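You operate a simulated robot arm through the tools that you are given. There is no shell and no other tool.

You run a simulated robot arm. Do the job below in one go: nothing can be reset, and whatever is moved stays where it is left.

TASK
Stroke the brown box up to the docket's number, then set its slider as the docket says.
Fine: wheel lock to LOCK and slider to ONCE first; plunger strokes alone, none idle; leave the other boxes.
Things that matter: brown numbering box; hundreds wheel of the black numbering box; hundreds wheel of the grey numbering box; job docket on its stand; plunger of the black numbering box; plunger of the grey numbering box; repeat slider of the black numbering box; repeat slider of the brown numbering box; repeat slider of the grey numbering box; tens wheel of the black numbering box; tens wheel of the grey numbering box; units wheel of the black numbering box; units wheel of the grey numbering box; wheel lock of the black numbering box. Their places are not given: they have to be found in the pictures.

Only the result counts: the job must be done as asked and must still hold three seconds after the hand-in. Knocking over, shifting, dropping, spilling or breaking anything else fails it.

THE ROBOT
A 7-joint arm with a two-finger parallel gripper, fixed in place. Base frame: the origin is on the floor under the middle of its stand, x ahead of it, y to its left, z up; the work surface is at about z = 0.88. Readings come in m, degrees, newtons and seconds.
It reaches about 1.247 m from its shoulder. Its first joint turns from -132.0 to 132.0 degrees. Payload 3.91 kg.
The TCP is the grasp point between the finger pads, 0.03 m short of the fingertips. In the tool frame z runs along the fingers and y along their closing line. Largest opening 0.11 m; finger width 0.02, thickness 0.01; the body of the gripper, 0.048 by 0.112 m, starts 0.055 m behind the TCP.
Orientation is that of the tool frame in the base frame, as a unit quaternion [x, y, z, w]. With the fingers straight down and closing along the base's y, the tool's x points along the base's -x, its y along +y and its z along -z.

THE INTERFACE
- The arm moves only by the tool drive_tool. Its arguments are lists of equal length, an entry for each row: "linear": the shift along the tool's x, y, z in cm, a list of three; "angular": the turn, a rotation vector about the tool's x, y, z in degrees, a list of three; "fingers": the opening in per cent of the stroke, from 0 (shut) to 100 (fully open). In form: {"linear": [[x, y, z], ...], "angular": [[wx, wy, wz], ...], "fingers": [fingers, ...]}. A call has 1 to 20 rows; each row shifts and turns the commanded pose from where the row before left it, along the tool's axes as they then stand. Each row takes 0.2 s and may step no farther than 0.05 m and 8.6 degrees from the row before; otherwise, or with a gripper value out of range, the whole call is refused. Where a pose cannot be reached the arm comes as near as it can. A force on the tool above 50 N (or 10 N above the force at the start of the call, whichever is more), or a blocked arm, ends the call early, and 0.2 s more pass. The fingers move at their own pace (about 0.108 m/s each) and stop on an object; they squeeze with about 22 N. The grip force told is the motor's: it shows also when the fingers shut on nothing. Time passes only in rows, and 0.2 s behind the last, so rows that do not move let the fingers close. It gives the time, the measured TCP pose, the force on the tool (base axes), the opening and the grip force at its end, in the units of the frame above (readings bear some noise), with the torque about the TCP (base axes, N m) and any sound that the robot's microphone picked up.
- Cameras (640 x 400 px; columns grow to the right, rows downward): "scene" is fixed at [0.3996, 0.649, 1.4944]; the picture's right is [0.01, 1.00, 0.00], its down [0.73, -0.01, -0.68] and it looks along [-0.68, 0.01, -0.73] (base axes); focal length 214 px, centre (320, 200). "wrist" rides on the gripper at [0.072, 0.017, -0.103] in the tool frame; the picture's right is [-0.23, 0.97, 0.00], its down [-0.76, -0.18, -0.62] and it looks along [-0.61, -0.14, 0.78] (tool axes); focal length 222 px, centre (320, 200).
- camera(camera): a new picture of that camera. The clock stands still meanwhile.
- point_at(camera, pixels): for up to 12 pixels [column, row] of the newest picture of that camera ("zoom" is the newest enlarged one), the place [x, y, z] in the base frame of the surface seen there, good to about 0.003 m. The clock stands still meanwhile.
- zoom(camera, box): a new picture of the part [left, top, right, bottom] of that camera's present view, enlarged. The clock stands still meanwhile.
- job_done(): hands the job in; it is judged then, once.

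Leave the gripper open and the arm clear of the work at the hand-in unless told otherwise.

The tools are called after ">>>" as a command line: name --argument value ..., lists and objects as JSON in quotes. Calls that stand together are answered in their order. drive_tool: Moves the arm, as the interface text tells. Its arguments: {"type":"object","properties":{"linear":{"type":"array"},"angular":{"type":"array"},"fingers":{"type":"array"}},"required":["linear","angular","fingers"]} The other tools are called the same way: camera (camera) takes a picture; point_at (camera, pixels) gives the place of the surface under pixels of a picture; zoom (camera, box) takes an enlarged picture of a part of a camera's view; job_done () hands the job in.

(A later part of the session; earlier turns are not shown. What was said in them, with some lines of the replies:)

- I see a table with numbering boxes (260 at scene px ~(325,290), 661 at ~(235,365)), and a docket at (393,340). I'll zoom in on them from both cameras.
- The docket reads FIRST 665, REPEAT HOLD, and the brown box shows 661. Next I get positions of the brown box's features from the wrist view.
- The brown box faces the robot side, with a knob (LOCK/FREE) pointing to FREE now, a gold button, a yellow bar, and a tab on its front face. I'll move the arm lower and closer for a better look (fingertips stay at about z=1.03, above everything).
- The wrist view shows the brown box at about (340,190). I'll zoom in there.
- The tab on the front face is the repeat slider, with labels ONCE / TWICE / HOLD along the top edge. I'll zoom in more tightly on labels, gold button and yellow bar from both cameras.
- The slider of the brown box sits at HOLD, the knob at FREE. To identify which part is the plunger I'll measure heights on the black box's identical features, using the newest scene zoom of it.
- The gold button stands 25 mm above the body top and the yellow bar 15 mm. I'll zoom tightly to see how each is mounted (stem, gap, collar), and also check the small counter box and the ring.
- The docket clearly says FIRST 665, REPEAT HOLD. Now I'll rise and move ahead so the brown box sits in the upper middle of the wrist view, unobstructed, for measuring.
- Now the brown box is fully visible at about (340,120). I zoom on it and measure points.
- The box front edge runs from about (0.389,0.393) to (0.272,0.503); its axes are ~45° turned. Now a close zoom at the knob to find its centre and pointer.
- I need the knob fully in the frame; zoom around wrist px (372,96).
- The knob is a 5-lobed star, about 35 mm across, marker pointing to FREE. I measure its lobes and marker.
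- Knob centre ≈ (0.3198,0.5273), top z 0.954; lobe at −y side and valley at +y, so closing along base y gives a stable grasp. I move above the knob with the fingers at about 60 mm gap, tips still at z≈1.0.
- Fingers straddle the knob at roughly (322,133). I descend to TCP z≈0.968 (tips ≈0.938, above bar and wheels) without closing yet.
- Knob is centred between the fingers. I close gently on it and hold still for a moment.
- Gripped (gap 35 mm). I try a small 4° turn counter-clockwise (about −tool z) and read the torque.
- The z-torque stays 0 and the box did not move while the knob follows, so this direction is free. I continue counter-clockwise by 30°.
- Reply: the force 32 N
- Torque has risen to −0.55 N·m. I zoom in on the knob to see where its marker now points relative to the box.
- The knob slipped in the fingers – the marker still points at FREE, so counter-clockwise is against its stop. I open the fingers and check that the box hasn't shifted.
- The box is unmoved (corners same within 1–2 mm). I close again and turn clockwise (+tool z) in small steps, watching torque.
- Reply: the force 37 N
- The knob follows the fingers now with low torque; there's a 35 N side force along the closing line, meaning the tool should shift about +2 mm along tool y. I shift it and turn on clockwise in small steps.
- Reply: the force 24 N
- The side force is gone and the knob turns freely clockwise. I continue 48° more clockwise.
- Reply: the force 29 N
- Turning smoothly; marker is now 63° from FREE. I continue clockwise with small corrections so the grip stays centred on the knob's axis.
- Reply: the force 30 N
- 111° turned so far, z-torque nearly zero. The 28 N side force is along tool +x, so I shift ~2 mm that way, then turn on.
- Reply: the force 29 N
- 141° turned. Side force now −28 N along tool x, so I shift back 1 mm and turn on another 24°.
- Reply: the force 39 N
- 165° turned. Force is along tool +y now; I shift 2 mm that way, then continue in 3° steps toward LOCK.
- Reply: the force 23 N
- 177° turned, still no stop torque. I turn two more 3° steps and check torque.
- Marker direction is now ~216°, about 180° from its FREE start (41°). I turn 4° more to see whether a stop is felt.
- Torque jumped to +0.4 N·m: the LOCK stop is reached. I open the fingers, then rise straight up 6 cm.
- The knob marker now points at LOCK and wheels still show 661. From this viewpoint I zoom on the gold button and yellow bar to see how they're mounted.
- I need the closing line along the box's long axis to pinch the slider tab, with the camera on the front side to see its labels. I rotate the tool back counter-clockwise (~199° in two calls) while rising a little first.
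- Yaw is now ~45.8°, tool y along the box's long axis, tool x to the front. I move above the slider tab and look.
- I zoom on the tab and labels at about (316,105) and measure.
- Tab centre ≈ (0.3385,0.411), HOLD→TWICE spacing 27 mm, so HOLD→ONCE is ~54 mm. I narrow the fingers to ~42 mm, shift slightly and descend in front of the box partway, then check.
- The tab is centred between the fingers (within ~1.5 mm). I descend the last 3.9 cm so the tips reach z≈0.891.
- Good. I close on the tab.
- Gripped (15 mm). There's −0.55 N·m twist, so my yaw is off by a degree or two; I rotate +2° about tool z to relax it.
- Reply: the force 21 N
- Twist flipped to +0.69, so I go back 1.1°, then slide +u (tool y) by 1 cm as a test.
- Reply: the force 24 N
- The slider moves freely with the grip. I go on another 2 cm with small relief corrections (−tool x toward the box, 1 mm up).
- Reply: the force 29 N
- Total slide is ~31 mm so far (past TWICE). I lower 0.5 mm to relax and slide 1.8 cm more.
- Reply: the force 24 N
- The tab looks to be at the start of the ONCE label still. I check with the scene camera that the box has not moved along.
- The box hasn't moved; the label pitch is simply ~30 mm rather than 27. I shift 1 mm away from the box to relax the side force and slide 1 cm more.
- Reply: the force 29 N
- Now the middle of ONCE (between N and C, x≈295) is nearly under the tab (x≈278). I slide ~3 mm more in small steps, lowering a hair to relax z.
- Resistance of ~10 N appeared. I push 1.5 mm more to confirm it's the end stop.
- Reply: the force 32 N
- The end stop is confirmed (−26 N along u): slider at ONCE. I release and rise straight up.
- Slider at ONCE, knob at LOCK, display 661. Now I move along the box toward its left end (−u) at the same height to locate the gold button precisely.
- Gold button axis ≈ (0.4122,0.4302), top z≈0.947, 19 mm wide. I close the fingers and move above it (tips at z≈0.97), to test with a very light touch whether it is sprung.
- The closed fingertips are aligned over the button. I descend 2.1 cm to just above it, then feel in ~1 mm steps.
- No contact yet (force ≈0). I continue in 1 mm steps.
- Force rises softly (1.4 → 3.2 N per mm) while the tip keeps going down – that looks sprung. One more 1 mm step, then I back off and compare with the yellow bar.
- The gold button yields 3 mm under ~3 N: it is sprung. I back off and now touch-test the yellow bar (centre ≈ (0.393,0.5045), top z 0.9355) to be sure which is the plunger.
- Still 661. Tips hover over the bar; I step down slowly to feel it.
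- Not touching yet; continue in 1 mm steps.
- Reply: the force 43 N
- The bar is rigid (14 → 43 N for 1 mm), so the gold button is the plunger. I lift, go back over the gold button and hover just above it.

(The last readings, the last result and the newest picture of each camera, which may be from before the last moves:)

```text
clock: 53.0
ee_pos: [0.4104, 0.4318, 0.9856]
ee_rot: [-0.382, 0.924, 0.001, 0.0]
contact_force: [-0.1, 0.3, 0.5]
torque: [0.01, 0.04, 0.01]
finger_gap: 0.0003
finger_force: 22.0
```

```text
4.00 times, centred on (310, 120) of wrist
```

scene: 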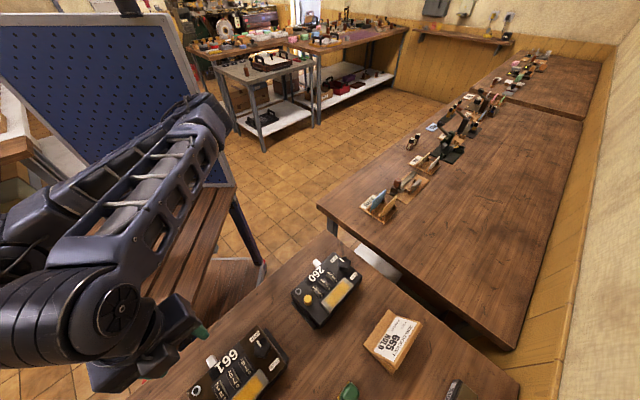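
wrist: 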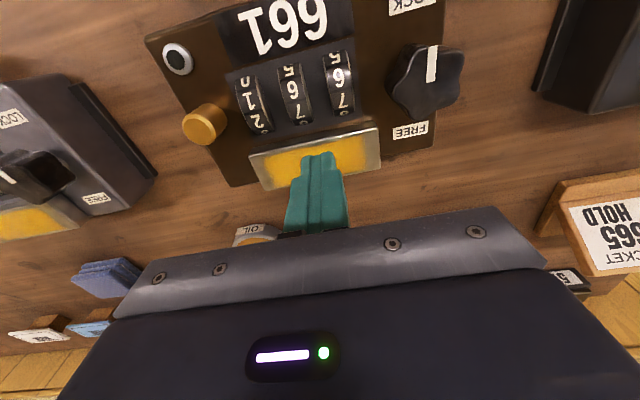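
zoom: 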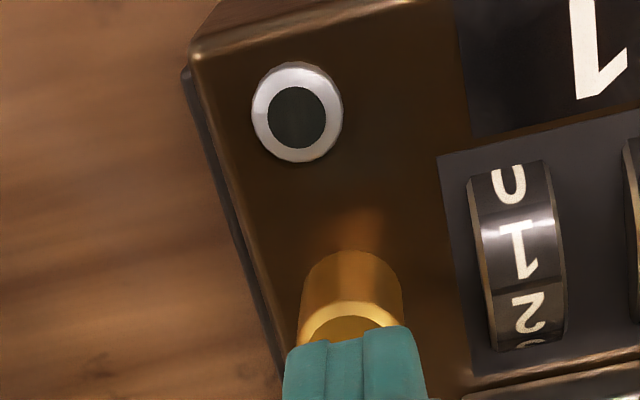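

Aligned. I begin the first stroke: down through contact and on, steadily, watching the force and the microphone.

>>> drive_tool --linear '[[0, 0, 0.5], [0, 0, 0.4], [0, 0, 0.3], [0, 0, 0.3], [0, 0, 0]]' --angular '[[0, 0, 0], [0, 0, 0], [0, 0, 0], [0, 0, 0], [0, 0, 0]]' --fingers '[0, 0, 0, 0, 0]'

>>> drive_tool --linear '[[0, 0, 0.2], [0, 0, 0]]' --angular '[[0, 0, 0], [0, 0, 0]]' --fingers '[0, 0]'

>>> drive_tool --linear '[[0, 0, 0.2], [0, 0, 0]]' --angular '[[0, 0, 0], [0, 0, 0]]' --fingers '[0, 0]'

```text
clock: 54.2
ee_pos: [0.4116, 0.4307, 0.9714]
ee_rot: [-0.382, 0.924, 0.0, 0.001]
contact_force: [1.5, 2.5, 5.5]
torque: [0.06, -0.04, 0.02]
finger_gap: 0.0
finger_force: 22.2
heard: click
```

```text
clock: 54.8
ee_pos: [0.4116, 0.4312, 0.9688]
ee_rot: [-0.382, 0.924, 0.0, 0.001]
contact_force: [0.9, 2.5, 11.9]
torque: [0.04, -0.06, -0.02]
finger_gap: 0.0
finger_force: 22.4
```

```text
clock: 55.4
ee_pos: [0.4107, 0.4323, 0.9669]
ee_rot: [-0.382, 0.924, 0.0, 0.0]
contact_force: [3.4, 2.0, 20.4]
torque: [0.03, -0.17, 0.01]
finger_gap: 0.0
finger_force: 22.0
```

A click was heard. I look at the wheels while still pressed.

>>> zoom --camera "wrist" --box '[230, 40, 470, 170]'

```text
2.67 times, centred on (350, 105) of wrist
```

zoom: 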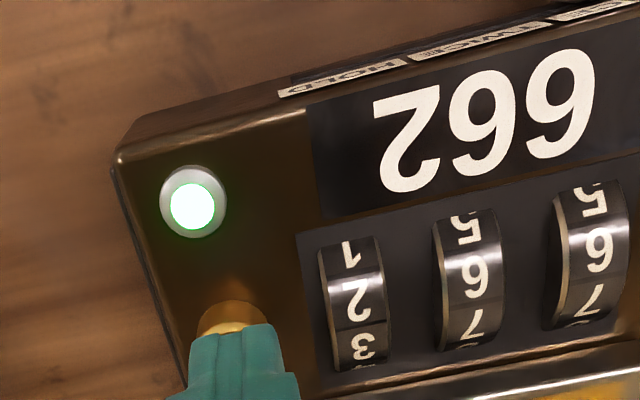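

The display went to 662 and the lamp lit green. I lift fully off the button and check again.

>>> drive_tool --linear '[[0, 0, -0.6], [0, 0, -0.8], [0, 0, -0.5], [0, 0, 0], [0, 0, 0]]' --angular '[[0, 0, 0], [0, 0, 0], [0, 0, 0], [0, 0, 0], [0, 0, 0]]' --fingers '[0, 0, 0, 0, 0]'

>>> zoom --camera "wrist" --box '[230, 40, 470, 170]'

```text
clock: 56.6
ee_pos: [0.4105, 0.4306, 0.9863]
ee_rot: [-0.382, 0.924, 0.0, 0.0]
contact_force: [-1.0, 0.6, 0.7]
torque: [-0.01, 0.01, 0.02]
finger_gap: 0.0
finger_force: 21.2
```

```text
2.67 times, centred on (350, 105) of wrist
```

zoom: 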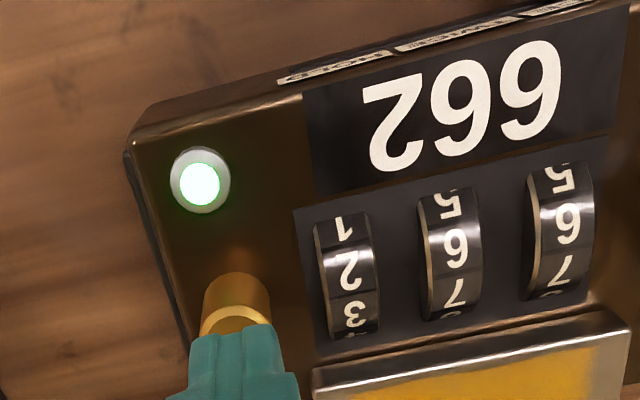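

662 confirmed, but the lamp is still lit. I wait about 2 s to see whether it goes out before stroking again.

>>> drive_tool --linear '[[0, 0, 0], [0, 0, 0], [0, 0, 0], [0, 0, 0], [0, 0, 0], [0, 0, 0], [0, 0, 0], [0, 0, 0], [0, 0, 0], [0, 0, 0]]' --angular '[[0, 0, 0], [0, 0, 0], [0, 0, 0], [0, 0, 0], [0, 0, 0], [0, 0, 0], [0, 0, 0], [0, 0, 0], [0, 0, 0], [0, 0, 0]]' --fingers '[0, 0, 0, 0, 0, 0, 0, 0, 0, 0]'

>>> zoom --camera "wrist" --box '[230, 40, 470, 170]'

```text
clock: 58.8
ee_pos: [0.4123, 0.4311, 0.9871]
ee_rot: [-0.382, 0.924, 0.0, 0.0]
contact_force: [-0.7, -0.3, 1.4]
torque: [0.0, 0.02, 0.0]
finger_gap: 0.0
finger_force: 21.6
```

```text
2.67 times, centred on (350, 105) of wrist
```

zoom: 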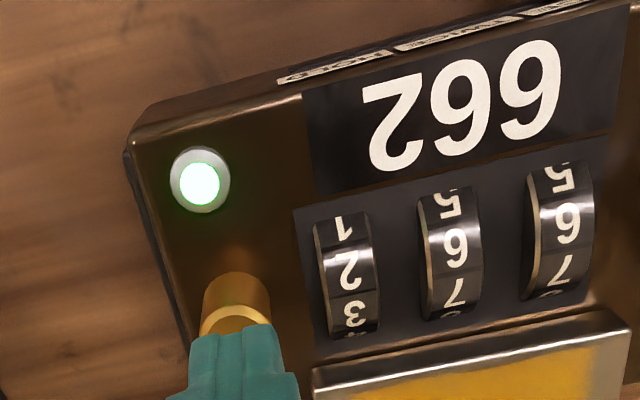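

The lamp stays lit steadily. I compare the button's height with the earlier picture by taking the same zoom.

>>> zoom --camera "wrist" --box '[230, 70, 390, 170]'

>>> camera --camera "scene"

```text
4.00 times, centred on (310, 120) of wrist
```

zoom: 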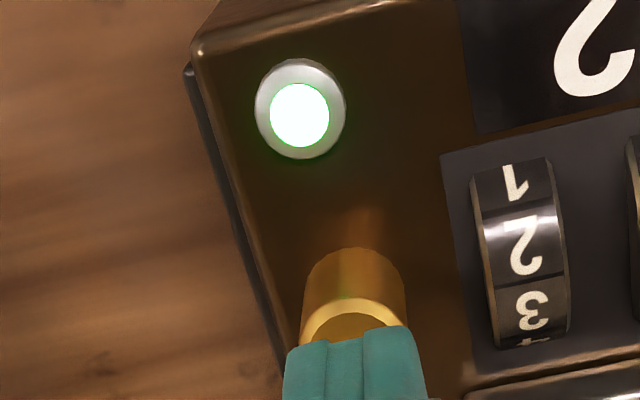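

```text
taken
```

scene: 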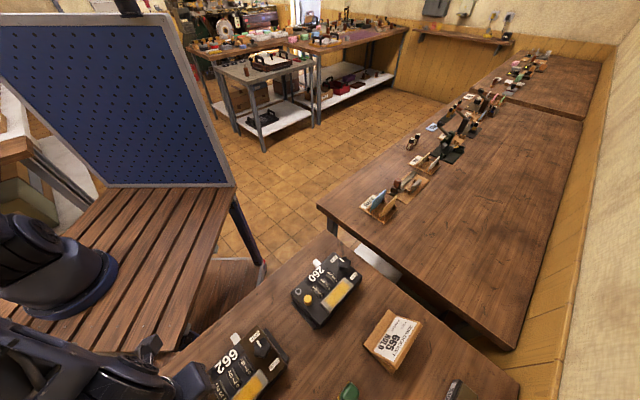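

The button is fully back up. I wait 4 s more to see whether the lamp is timed.

>>> drive_tool --linear '[[0, 0, 0], [0, 0, 0], [0, 0, 0], [0, 0, 0], [0, 0, 0], [0, 0, 0], [0, 0, 0], [0, 0, 0], [0, 0, 0], [0, 0, 0], [0, 0, 0], [0, 0, 0], [0, 0, 0], [0, 0, 0], [0, 0, 0], [0, 0, 0], [0, 0, 0], [0, 0, 0], [0, 0, 0], [0, 0, 0]]' --angular '[[0, 0, 0], [0, 0, 0], [0, 0, 0], [0, 0, 0], [0, 0, 0], [0, 0, 0], [0, 0, 0], [0, 0, 0], [0, 0, 0], [0, 0, 0], [0, 0, 0], [0, 0, 0], [0, 0, 0], [0, 0, 0], [0, 0, 0], [0, 0, 0], [0, 0, 0], [0, 0, 0], [0, 0, 0], [0, 0, 0]]' --fingers '[0, 0, 0, 0, 0, 0, 0, 0, 0, 0, 0, 0, 0, 0, 0, 0, 0, 0, 0, 0]'

>>> zoom --camera "wrist" --box '[230, 40, 470, 170]'

```text
clock: 63.0
ee_pos: [0.4098, 0.4305, 0.9863]
ee_rot: [-0.382, 0.924, 0.0, 0.001]
contact_force: [0.1, -0.2, 0.2]
torque: [-0.02, -0.03, 0.04]
finger_gap: 0.0
finger_force: 21.9
```

```text
2.67 times, centred on (350, 105) of wrist
```

zoom: 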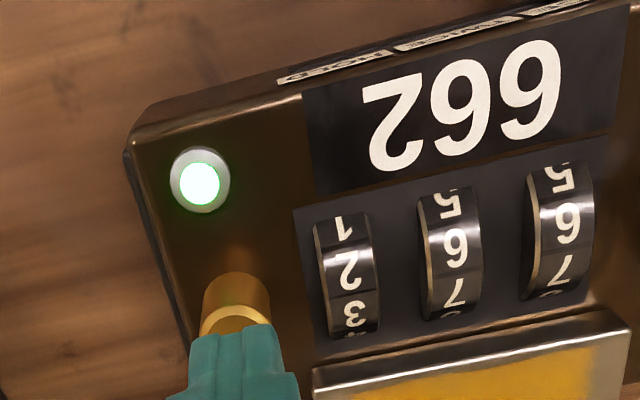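

The lamp is a steady indicator, not a timer. Second stroke: same motion down (~1.7 cm), then check while pressed.

>>> drive_tool --linear '[[0, 0, 0.5], [0, 0, 0.4], [0, 0, 0.4], [0, 0, 0.4], [0, 0, 0]]' --angular '[[0, 0, 0], [0, 0, 0], [0, 0, 0], [0, 0, 0], [0, 0, 0]]' --fingers '[0, 0, 0, 0, 0]'

>>> zoom --camera "wrist" --box '[230, 40, 470, 170]'

```text
clock: 64.2
ee_pos: [0.4106, 0.4327, 0.9706]
ee_rot: [-0.382, 0.924, 0.0, 0.0]
contact_force: [-3.8, -0.2, 10.5]
torque: [-0.03, 0.13, -0.01]
finger_gap: 0.0002
finger_force: 22.4
heard: click
```

```text
2.67 times, centred on (350, 105) of wrist
```

zoom: 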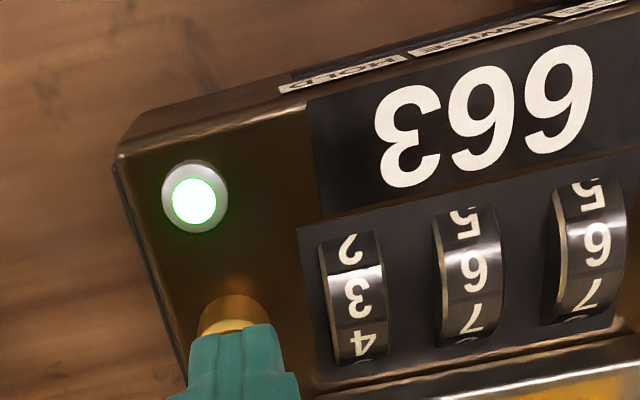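

663 with a click. I lift fully off the button and check.

>>> drive_tool --linear '[[0, 0, -0.6], [0, 0, -0.7], [0, 0, -0.4], [0, 0, 0], [0, 0, 0]]' --angular '[[0, 0, 0], [0, 0, 0], [0, 0, 0], [0, 0, 0], [0, 0, 0]]' --fingers '[0, 0, 0, 0, 0]'

>>> zoom --camera "wrist" --box '[230, 40, 470, 170]'

```text
clock: 65.4
ee_pos: [0.4121, 0.4311, 0.9861]
ee_rot: [-0.382, 0.924, 0.0, -0.001]
contact_force: [1.1, -0.1, 1.0]
torque: [0.02, -0.01, 0.01]
finger_gap: 0.0002
finger_force: 21.9
```

```text
2.67 times, centred on (350, 105) of wrist
```

zoom: 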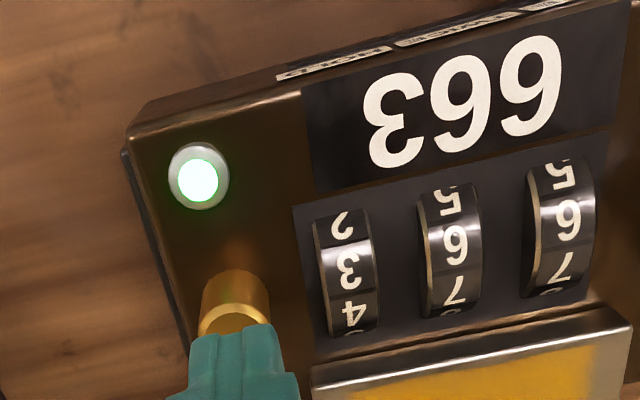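

Display and wheels read 663. Third stroke now, same motion.

>>> drive_tool --linear '[[0, 0, 0.5], [0, 0, 0.4], [0, 0, 0.4], [0, 0, 0.4], [0, 0, 0]]' --angular '[[0, 0, 0], [0, 0, 0], [0, 0, 0], [0, 0, 0], [0, 0, 0]]' --fingers '[0, 0, 0, 0, 0]'

>>> zoom --camera "wrist" --box '[230, 40, 470, 170]'

```text
clock: 66.6
ee_pos: [0.4109, 0.4315, 0.9703]
ee_rot: [-0.382, 0.924, 0.0, 0.001]
contact_force: [3.0, 3.0, 10.8]
torque: [0.1, -0.12, 0.01]
finger_gap: 0.0002
finger_force: 22.7
heard: click
```

```text
2.67 times, centred on (350, 105) of wrist
```

zoom: 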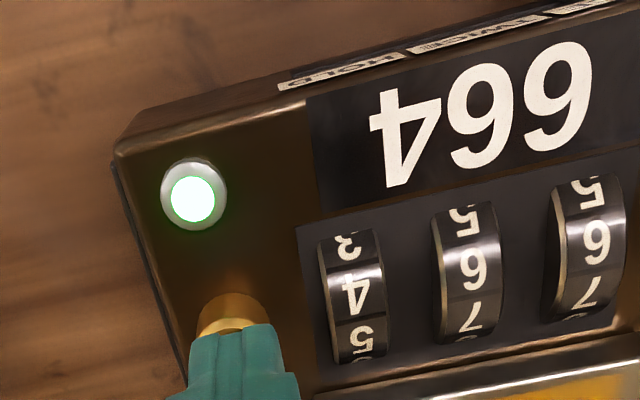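

664. I lift off fully and check once more before the last stroke.

>>> drive_tool --linear '[[0, 0, -0.6], [0, 0, -0.7], [0, 0, -0.4], [0, 0, 0], [0, 0, 0]]' --angular '[[0, 0, 0], [0, 0, 0], [0, 0, 0], [0, 0, 0], [0, 0, 0]]' --fingers '[0, 0, 0, 0, 0]'

>>> zoom --camera "wrist" --box '[230, 40, 470, 170]'

```text
clock: 67.8
ee_pos: [0.4118, 0.4321, 0.9863]
ee_rot: [-0.382, 0.924, -0.001, 0.0]
contact_force: [-0.5, 0.1, 0.2]
torque: [0.0, 0.0, 0.04]
finger_gap: 0.0004
finger_force: 22.2
```

```text
2.67 times, centred on (350, 105) of wrist
```

zoom: 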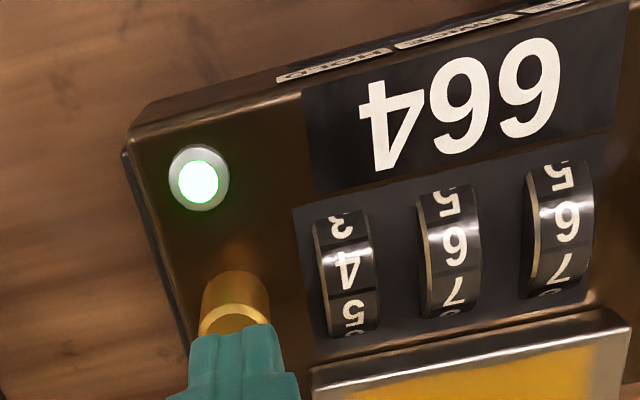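

664 is steady. Fourth and last stroke.

>>> drive_tool --linear '[[0, 0, 0.5], [0, 0, 0.4], [0, 0, 0.4], [0, 0, 0.4], [0, 0, 0]]' --angular '[[0, 0, 0], [0, 0, 0], [0, 0, 0], [0, 0, 0], [0, 0, 0]]' --fingers '[0, 0, 0, 0, 0]'

>>> zoom --camera "wrist" --box '[230, 40, 470, 170]'

```text
clock: 69.0
ee_pos: [0.4105, 0.4318, 0.9681]
ee_rot: [-0.382, 0.924, 0.0, 0.0]
contact_force: [0.5, 3.4, 12.3]
torque: [0.09, -0.07, 0.02]
finger_gap: 0.0
finger_force: 21.7
heard: click
```

```text
2.67 times, centred on (350, 105) of wrist
```

zoom: 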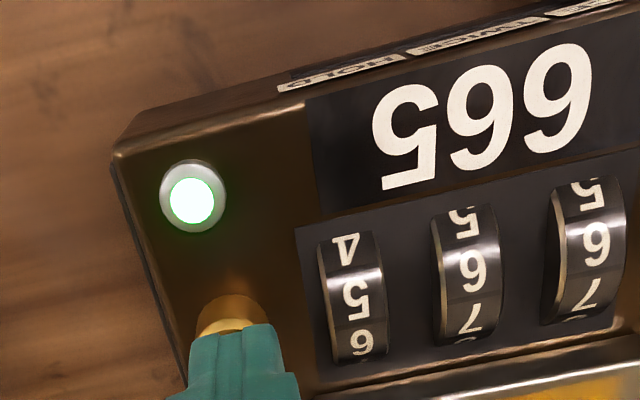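

665 with a click. I lift clear, then move back above the slider tab (fingers opening to ~42 mm on arrival).

>>> drive_tool --linear '[[0, 0, -0.8], [0, 0, -1.5], [0, 0, -3.5], [0, 0, -3.5], [2.24, 3.21, 0], [2.24, 3.21, 0], [2.23, 3.21, 0], [0, 0, 0]]' --angular '[[0, 0, 0], [0, 0, 0], [0, 0, 0], [0, 0, 0], [0, 0, 0], [0, 0, 0], [0, 0, 0], [0, 0, 0]]' --fingers '[0, 0, 0, 0, 38, 38, 38, 38]'

>>> camera --camera "wrist"

>>> zoom --camera "wrist" --box '[230, 70, 390, 170]'

```text
clock: 70.8
ee_pos: [0.2964, 0.4534, 1.0612]
ee_rot: [-0.382, 0.924, -0.001, 0.0]
contact_force: [0.3, -0.2, -0.3]
torque: [0.01, 0.01, -0.01]
finger_gap: 0.0417
finger_force: 0.0
```

```text
taken
```

wrist: 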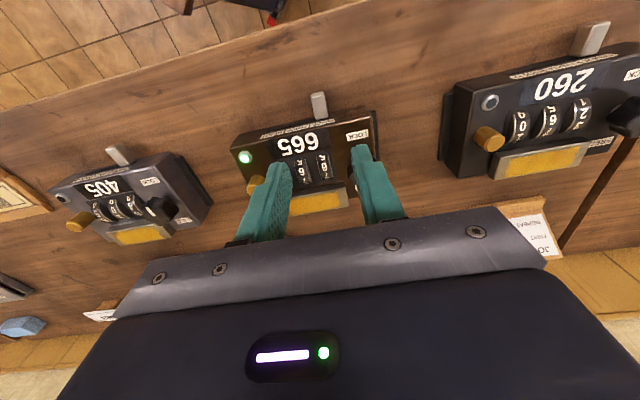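

```text
4.00 times, centred on (310, 120) of wrist
```

zoom: 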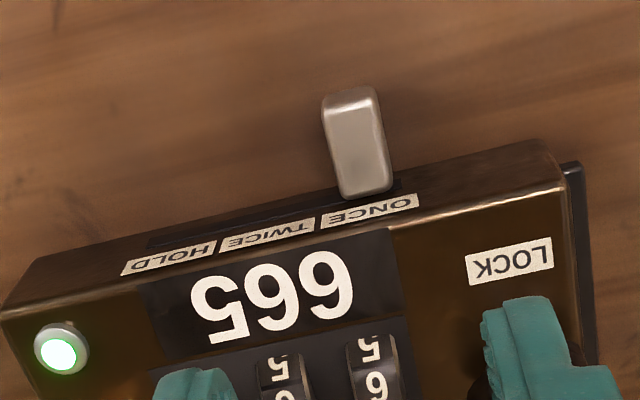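

665 shown, slider still at ONCE. I descend around the tab (2 mm left correction) to TCP z≈0.921.

>>> drive_tool --linear '[[0, -0.15, 4], [0, 0, 4], [0, 0, 3], [0, 0, 3], [0, 0, 0]]' --angular '[[0, 0, 0], [0, 0, 0], [0, 0, 0], [0, 0, 0], [0, 0, 0]]' --fingers '[38, 38, 38, 38, 38]'

>>> zoom --camera "wrist" --box '[240, 90, 400, 190]'

```text
clock: 72.0
ee_pos: [0.2967, 0.4506, 0.9223]
ee_rot: [-0.383, 0.924, 0.0, -0.001]
contact_force: [-0.5, 0.0, 0.1]
torque: [-0.02, 0.04, 0.03]
finger_gap: 0.0417
finger_force: 0.1
```

```text
4.00 times, centred on (320, 140) of wrist
```

zoom: 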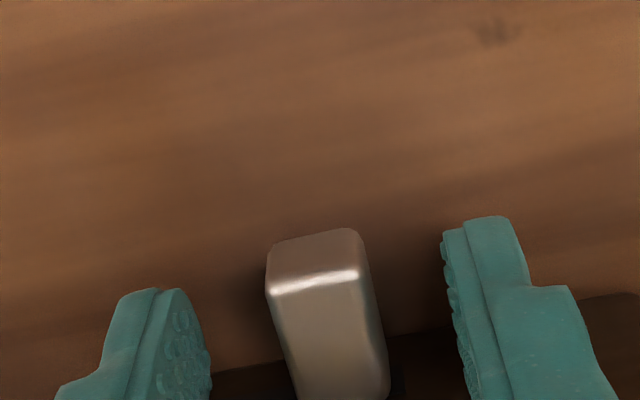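

The tab is well between the fingers. I close on it.

>>> drive_tool --linear '[[0, 0, 0], [0, 0, 0], [0, 0, 0]]' --angular '[[0, 0, 0], [0, 0, 0], [0, 0, 0]]' --fingers '[16, 5, 5]'

```text
clock: 72.8
ee_pos: [0.296, 0.4513, 0.9213]
ee_rot: [-0.382, 0.924, 0.0, 0.001]
contact_force: [-0.1, 0.7, -3.8]
torque: [0.18, -0.16, 0.07]
finger_gap: 0.0151
finger_force: 45.5
```

Firm grip, nearly no twist. I slide back toward HOLD (−tool y) 2 cm first.

>>> drive_tool --linear '[[0, -0.5, 0], [0, -0.5, 0], [0, -0.5, 0], [0, -0.5, 0], [0, 0, 0]]' --angular '[[0, 0, 0], [0, 0, 0], [0, 0, 0], [0, 0, 0], [0, 0, 0]]' --fingers '[5, 5, 5, 5, 5]'

```text
clock: 74.0
ee_pos: [0.3102, 0.4372, 0.9226]
ee_rot: [-0.382, 0.924, 0.0, -0.001]
contact_force: [-1.5, -1.4, -26.3]
torque: [0.12, -0.11, 0.11]
finger_gap: 0.015
finger_force: 45.1
```

Sliding freely; z shows −26 N so I lower half a millimetre, and slide another 2.2 cm.

>>> drive_tool --linear '[[0, -0.4, 0.05], [0, -0.5, 0], [0, -0.5, 0], [0, -0.5, 0], [0, -0.3, 0], [0, 0, 0]]' --angular '[[0, 0, 0], [0, 0, 0], [0, 0, 0], [0, 0, 0], [0, 0, 0], [0, 0, 0]]' --fingers '[5, 5, 5, 5, 5, 5]'

>>> zoom --camera "wrist" --box '[270, 130, 390, 210]'

```text
clock: 75.4
ee_pos: [0.3257, 0.4219, 0.9223]
ee_rot: [-0.382, 0.924, 0.0, -0.001]
contact_force: [-8.8, -8.9, -26.3]
torque: [-0.38, 0.42, 0.08]
finger_gap: 0.0149
finger_force: 45.2
```

```text
5.00 times, centred on (330, 170) of wrist
```

zoom: 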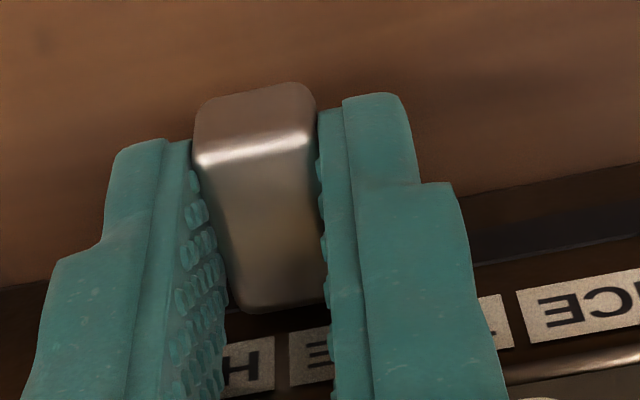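

Now at the HOLD/TWICE boundary. I relax 1 mm outward and slide 1.4 cm more.

>>> drive_tool --linear '[[0.08, -0.4, 0.05], [0, -0.5, 0], [0, -0.5, 0], [0, 0, 0]]' --angular '[[0, 0, 0], [0, 0, 0], [0, 0, 0], [0, 0, 0]]' --fingers '[5, 5, 5, 5]'

>>> zoom --camera "wrist" --box '[270, 130, 390, 210]'

```text
clock: 76.4
ee_pos: [0.3358, 0.4116, 0.9221]
ee_rot: [-0.382, 0.924, 0.0, 0.001]
contact_force: [-2.8, -4.4, 16.5]
torque: [-0.21, 0.1, 0.08]
finger_gap: 0.015
finger_force: 44.8
```

```text
5.00 times, centred on (330, 170) of wrist
```

zoom: 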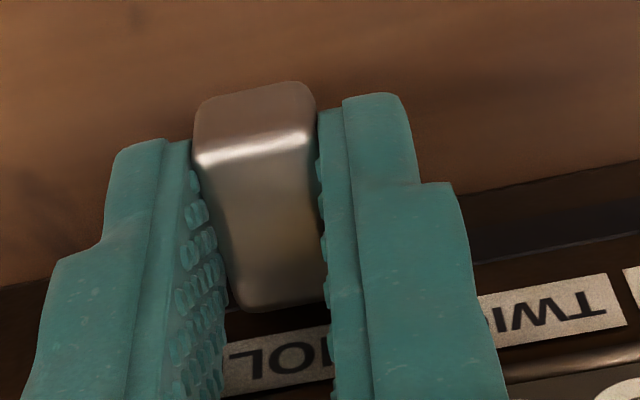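

Near HOLD. I push the last millimetres in 2 mm steps until the end stop is felt.

>>> drive_tool --linear '[[0, -0.2, 0], [0, -0.1, 0], [0, 0, 0]]' --angular '[[0, 0, 0], [0, 0, 0], [0, 0, 0]]' --fingers '[5, 5, 5]'

>>> drive_tool --linear '[[0, -0.15, 0], [0, 0, 0]]' --angular '[[0, 0, 0], [0, 0, 0]]' --fingers '[5, 5]'

>>> zoom --camera "wrist" --box '[270, 130, 390, 210]'

```text
clock: 77.2
ee_pos: [0.3387, 0.4107, 0.9202]
ee_rot: [-0.381, 0.924, 0.001, 0.001]
contact_force: [6.6, 7.6, 28.2]
torque: [0.25, -0.28, 0.06]
finger_gap: 0.0151
finger_force: 45.2
```

```text
clock: 77.8
ee_pos: [0.3386, 0.4089, 0.9202]
ee_rot: [-0.382, 0.924, 0.001, 0.001]
contact_force: [4.5, 16.6, 19.6]
torque: [0.8, -0.53, 0.05]
finger_gap: 0.0149
finger_force: 44.3
```

```text
5.00 times, centred on (330, 170) of wrist
```

zoom: 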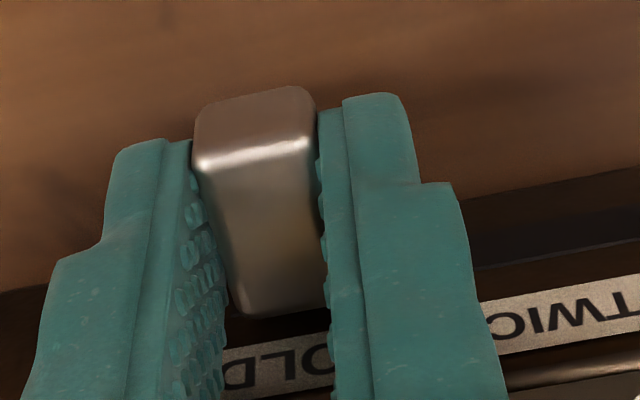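

The position matches the initial HOLD spot and +9 N resistance shows up. One more 1 mm push to confirm the stop, then release and rise.

>>> drive_tool --linear '[[0, -0.1, 0], [0, 0, 0]]' --angular '[[0, 0, 0], [0, 0, 0]]' --fingers '[5, 5]'

>>> drive_tool --linear '[[0, 0.15, 0], [0, 0, 0], [0, 0, 0], [0, 0, -4], [0, 0, -5], [0, 0, -5], [0, 0, 0]]' --angular '[[0, 0, 0], [0, 0, 0], [0, 0, 0], [0, 0, 0], [0, 0, 0], [0, 0, 0], [0, 0, 0]]' --fingers '[5, 38, 38, 38, 38, 38, 38]'

>>> camera --camera "wrist"

>>> zoom --camera "wrist" --box '[260, 70, 420, 170]'

```text
clock: 78.4
ee_pos: [0.3394, 0.4079, 0.9212]
ee_rot: [-0.382, 0.924, 0.0, 0.001]
contact_force: [-0.8, 27.2, 15.5]
torque: [0.71, -0.07, 0.02]
finger_gap: 0.0148
finger_force: 44.6
```

```text
clock: 80.0
ee_pos: [0.3371, 0.4108, 1.0617]
ee_rot: [-0.382, 0.924, 0.0, 0.0]
contact_force: [0.8, 0.3, 0.5]
torque: [0.01, 0.02, -0.01]
finger_gap: 0.0417
finger_force: 0.1
```

```text
taken
```

wrist: 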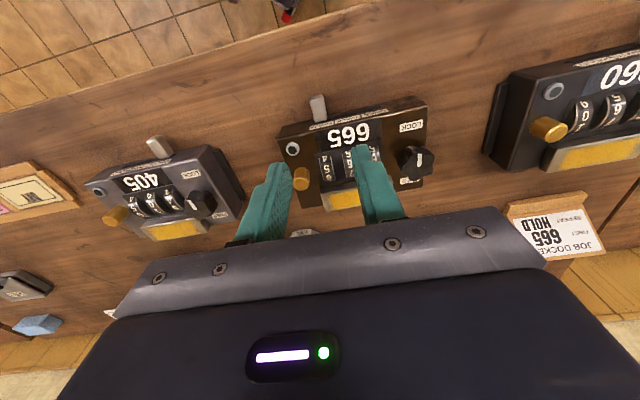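

```text
4.00 times, centred on (340, 120) of wrist
```

zoom: 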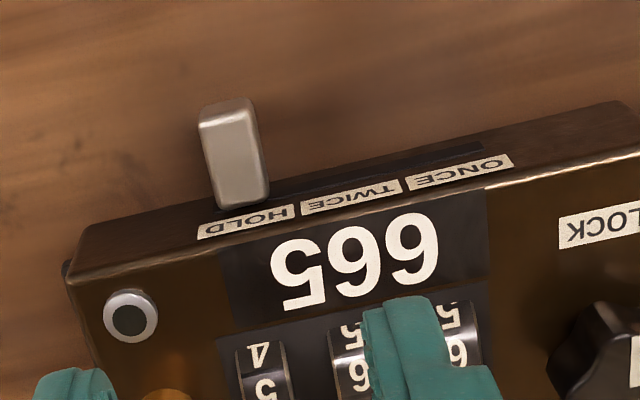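

Slider at HOLD, display 665, knob at LOCK, lamp out. I open the gripper fully and raise the arm well clear.

>>> drive_tool --linear '[[0, 0, -4.5], [0, 0, -4.5], [0, 0, -4.5], [0, 0, -4.5], [0, 0, -4], [0, 0, 0]]' --angular '[[0, 0, 0], [0, 0, 0], [0, 0, 0], [0, 0, 0], [0, 0, 0], [0, 0, 0]]' --fingers '[60, 100, 100, 100, 100, 100]'

>>> camera --camera "wrist"

>>> zoom --camera "wrist" --box '[220, 60, 460, 210]'

>>> zoom --camera "scene" --box '[150, 240, 490, 400]'

```text
clock: 81.4
ee_pos: [0.3378, 0.4082, 1.2796]
ee_rot: [-0.382, 0.924, 0.0, 0.0]
contact_force: [-0.1, 0.8, -0.6]
torque: [-0.03, 0.03, -0.02]
finger_gap: 0.1097
finger_force: 0.1
```

```text
taken
```

wrist: 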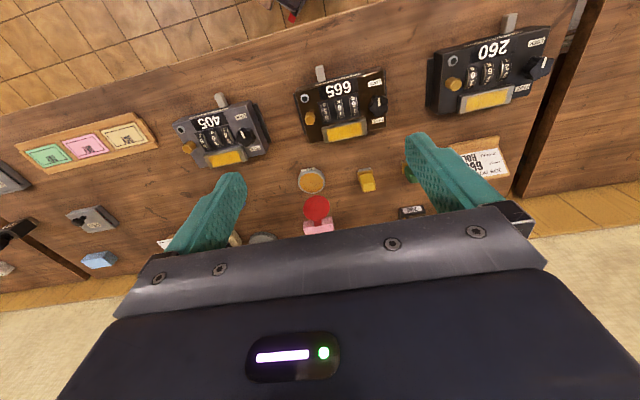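

```text
2.67 times, centred on (340, 135) of wrist
```

zoom: 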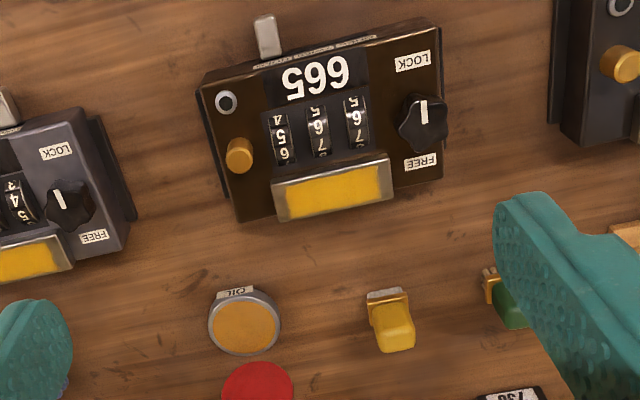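

```text
1.88 times, centred on (320, 320) of scene
```

zoom: 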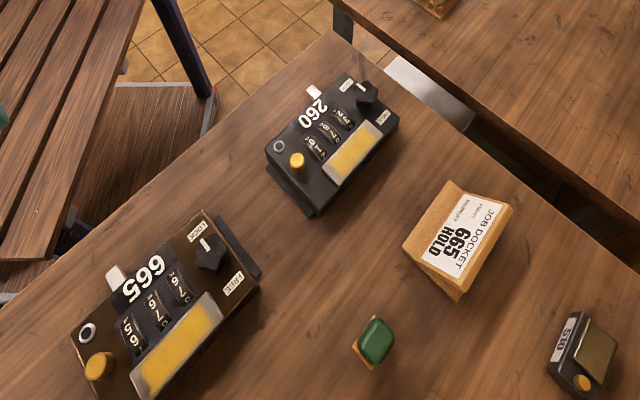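

The brown box shows 665 on both display and wheels. Its knob is at LOCK, its slider at HOLD, and it hasn't moved. The other boxes (260, 405) and the docket are undisturbed, and the gripper is open and clear. I hand in the job.

>>> job_done

```text
The job is handed in.
```

The brown box now shows 665 on both its display and its wheels. Its slider is at HOLD, as the docket asks (FIRST 665, REPEAT HOLD). I've handed the job in, but no verdict came back, so I can't confirm how it was judged.

- **Setup first:** I turned the wheel lock from FREE to LOCK and moved the slider from HOLD to ONCE before the first stroke.
- **Strokes:** It took four plunger strokes, from 661 to 665. Each one clicked and advanced the number by one, so none was idle.
- **Test presses:** Before stroking, I lightly pressed the gold button about 3 mm, and the yellow bar, to find out which was the plunger. The number stayed at 661 both times. The gold button is the plunger; the bar is fixed.
- **Wheel lock:** I first tried turning the knob the wrong way, against its stop, and it slipped in the fingers. The box did not visibly shift.
- **Everything else:** In the last pictures the black box still reads 260 and the grey box 405. The docket and the boxes look unmoved. The gripper is open and the arm is clear.
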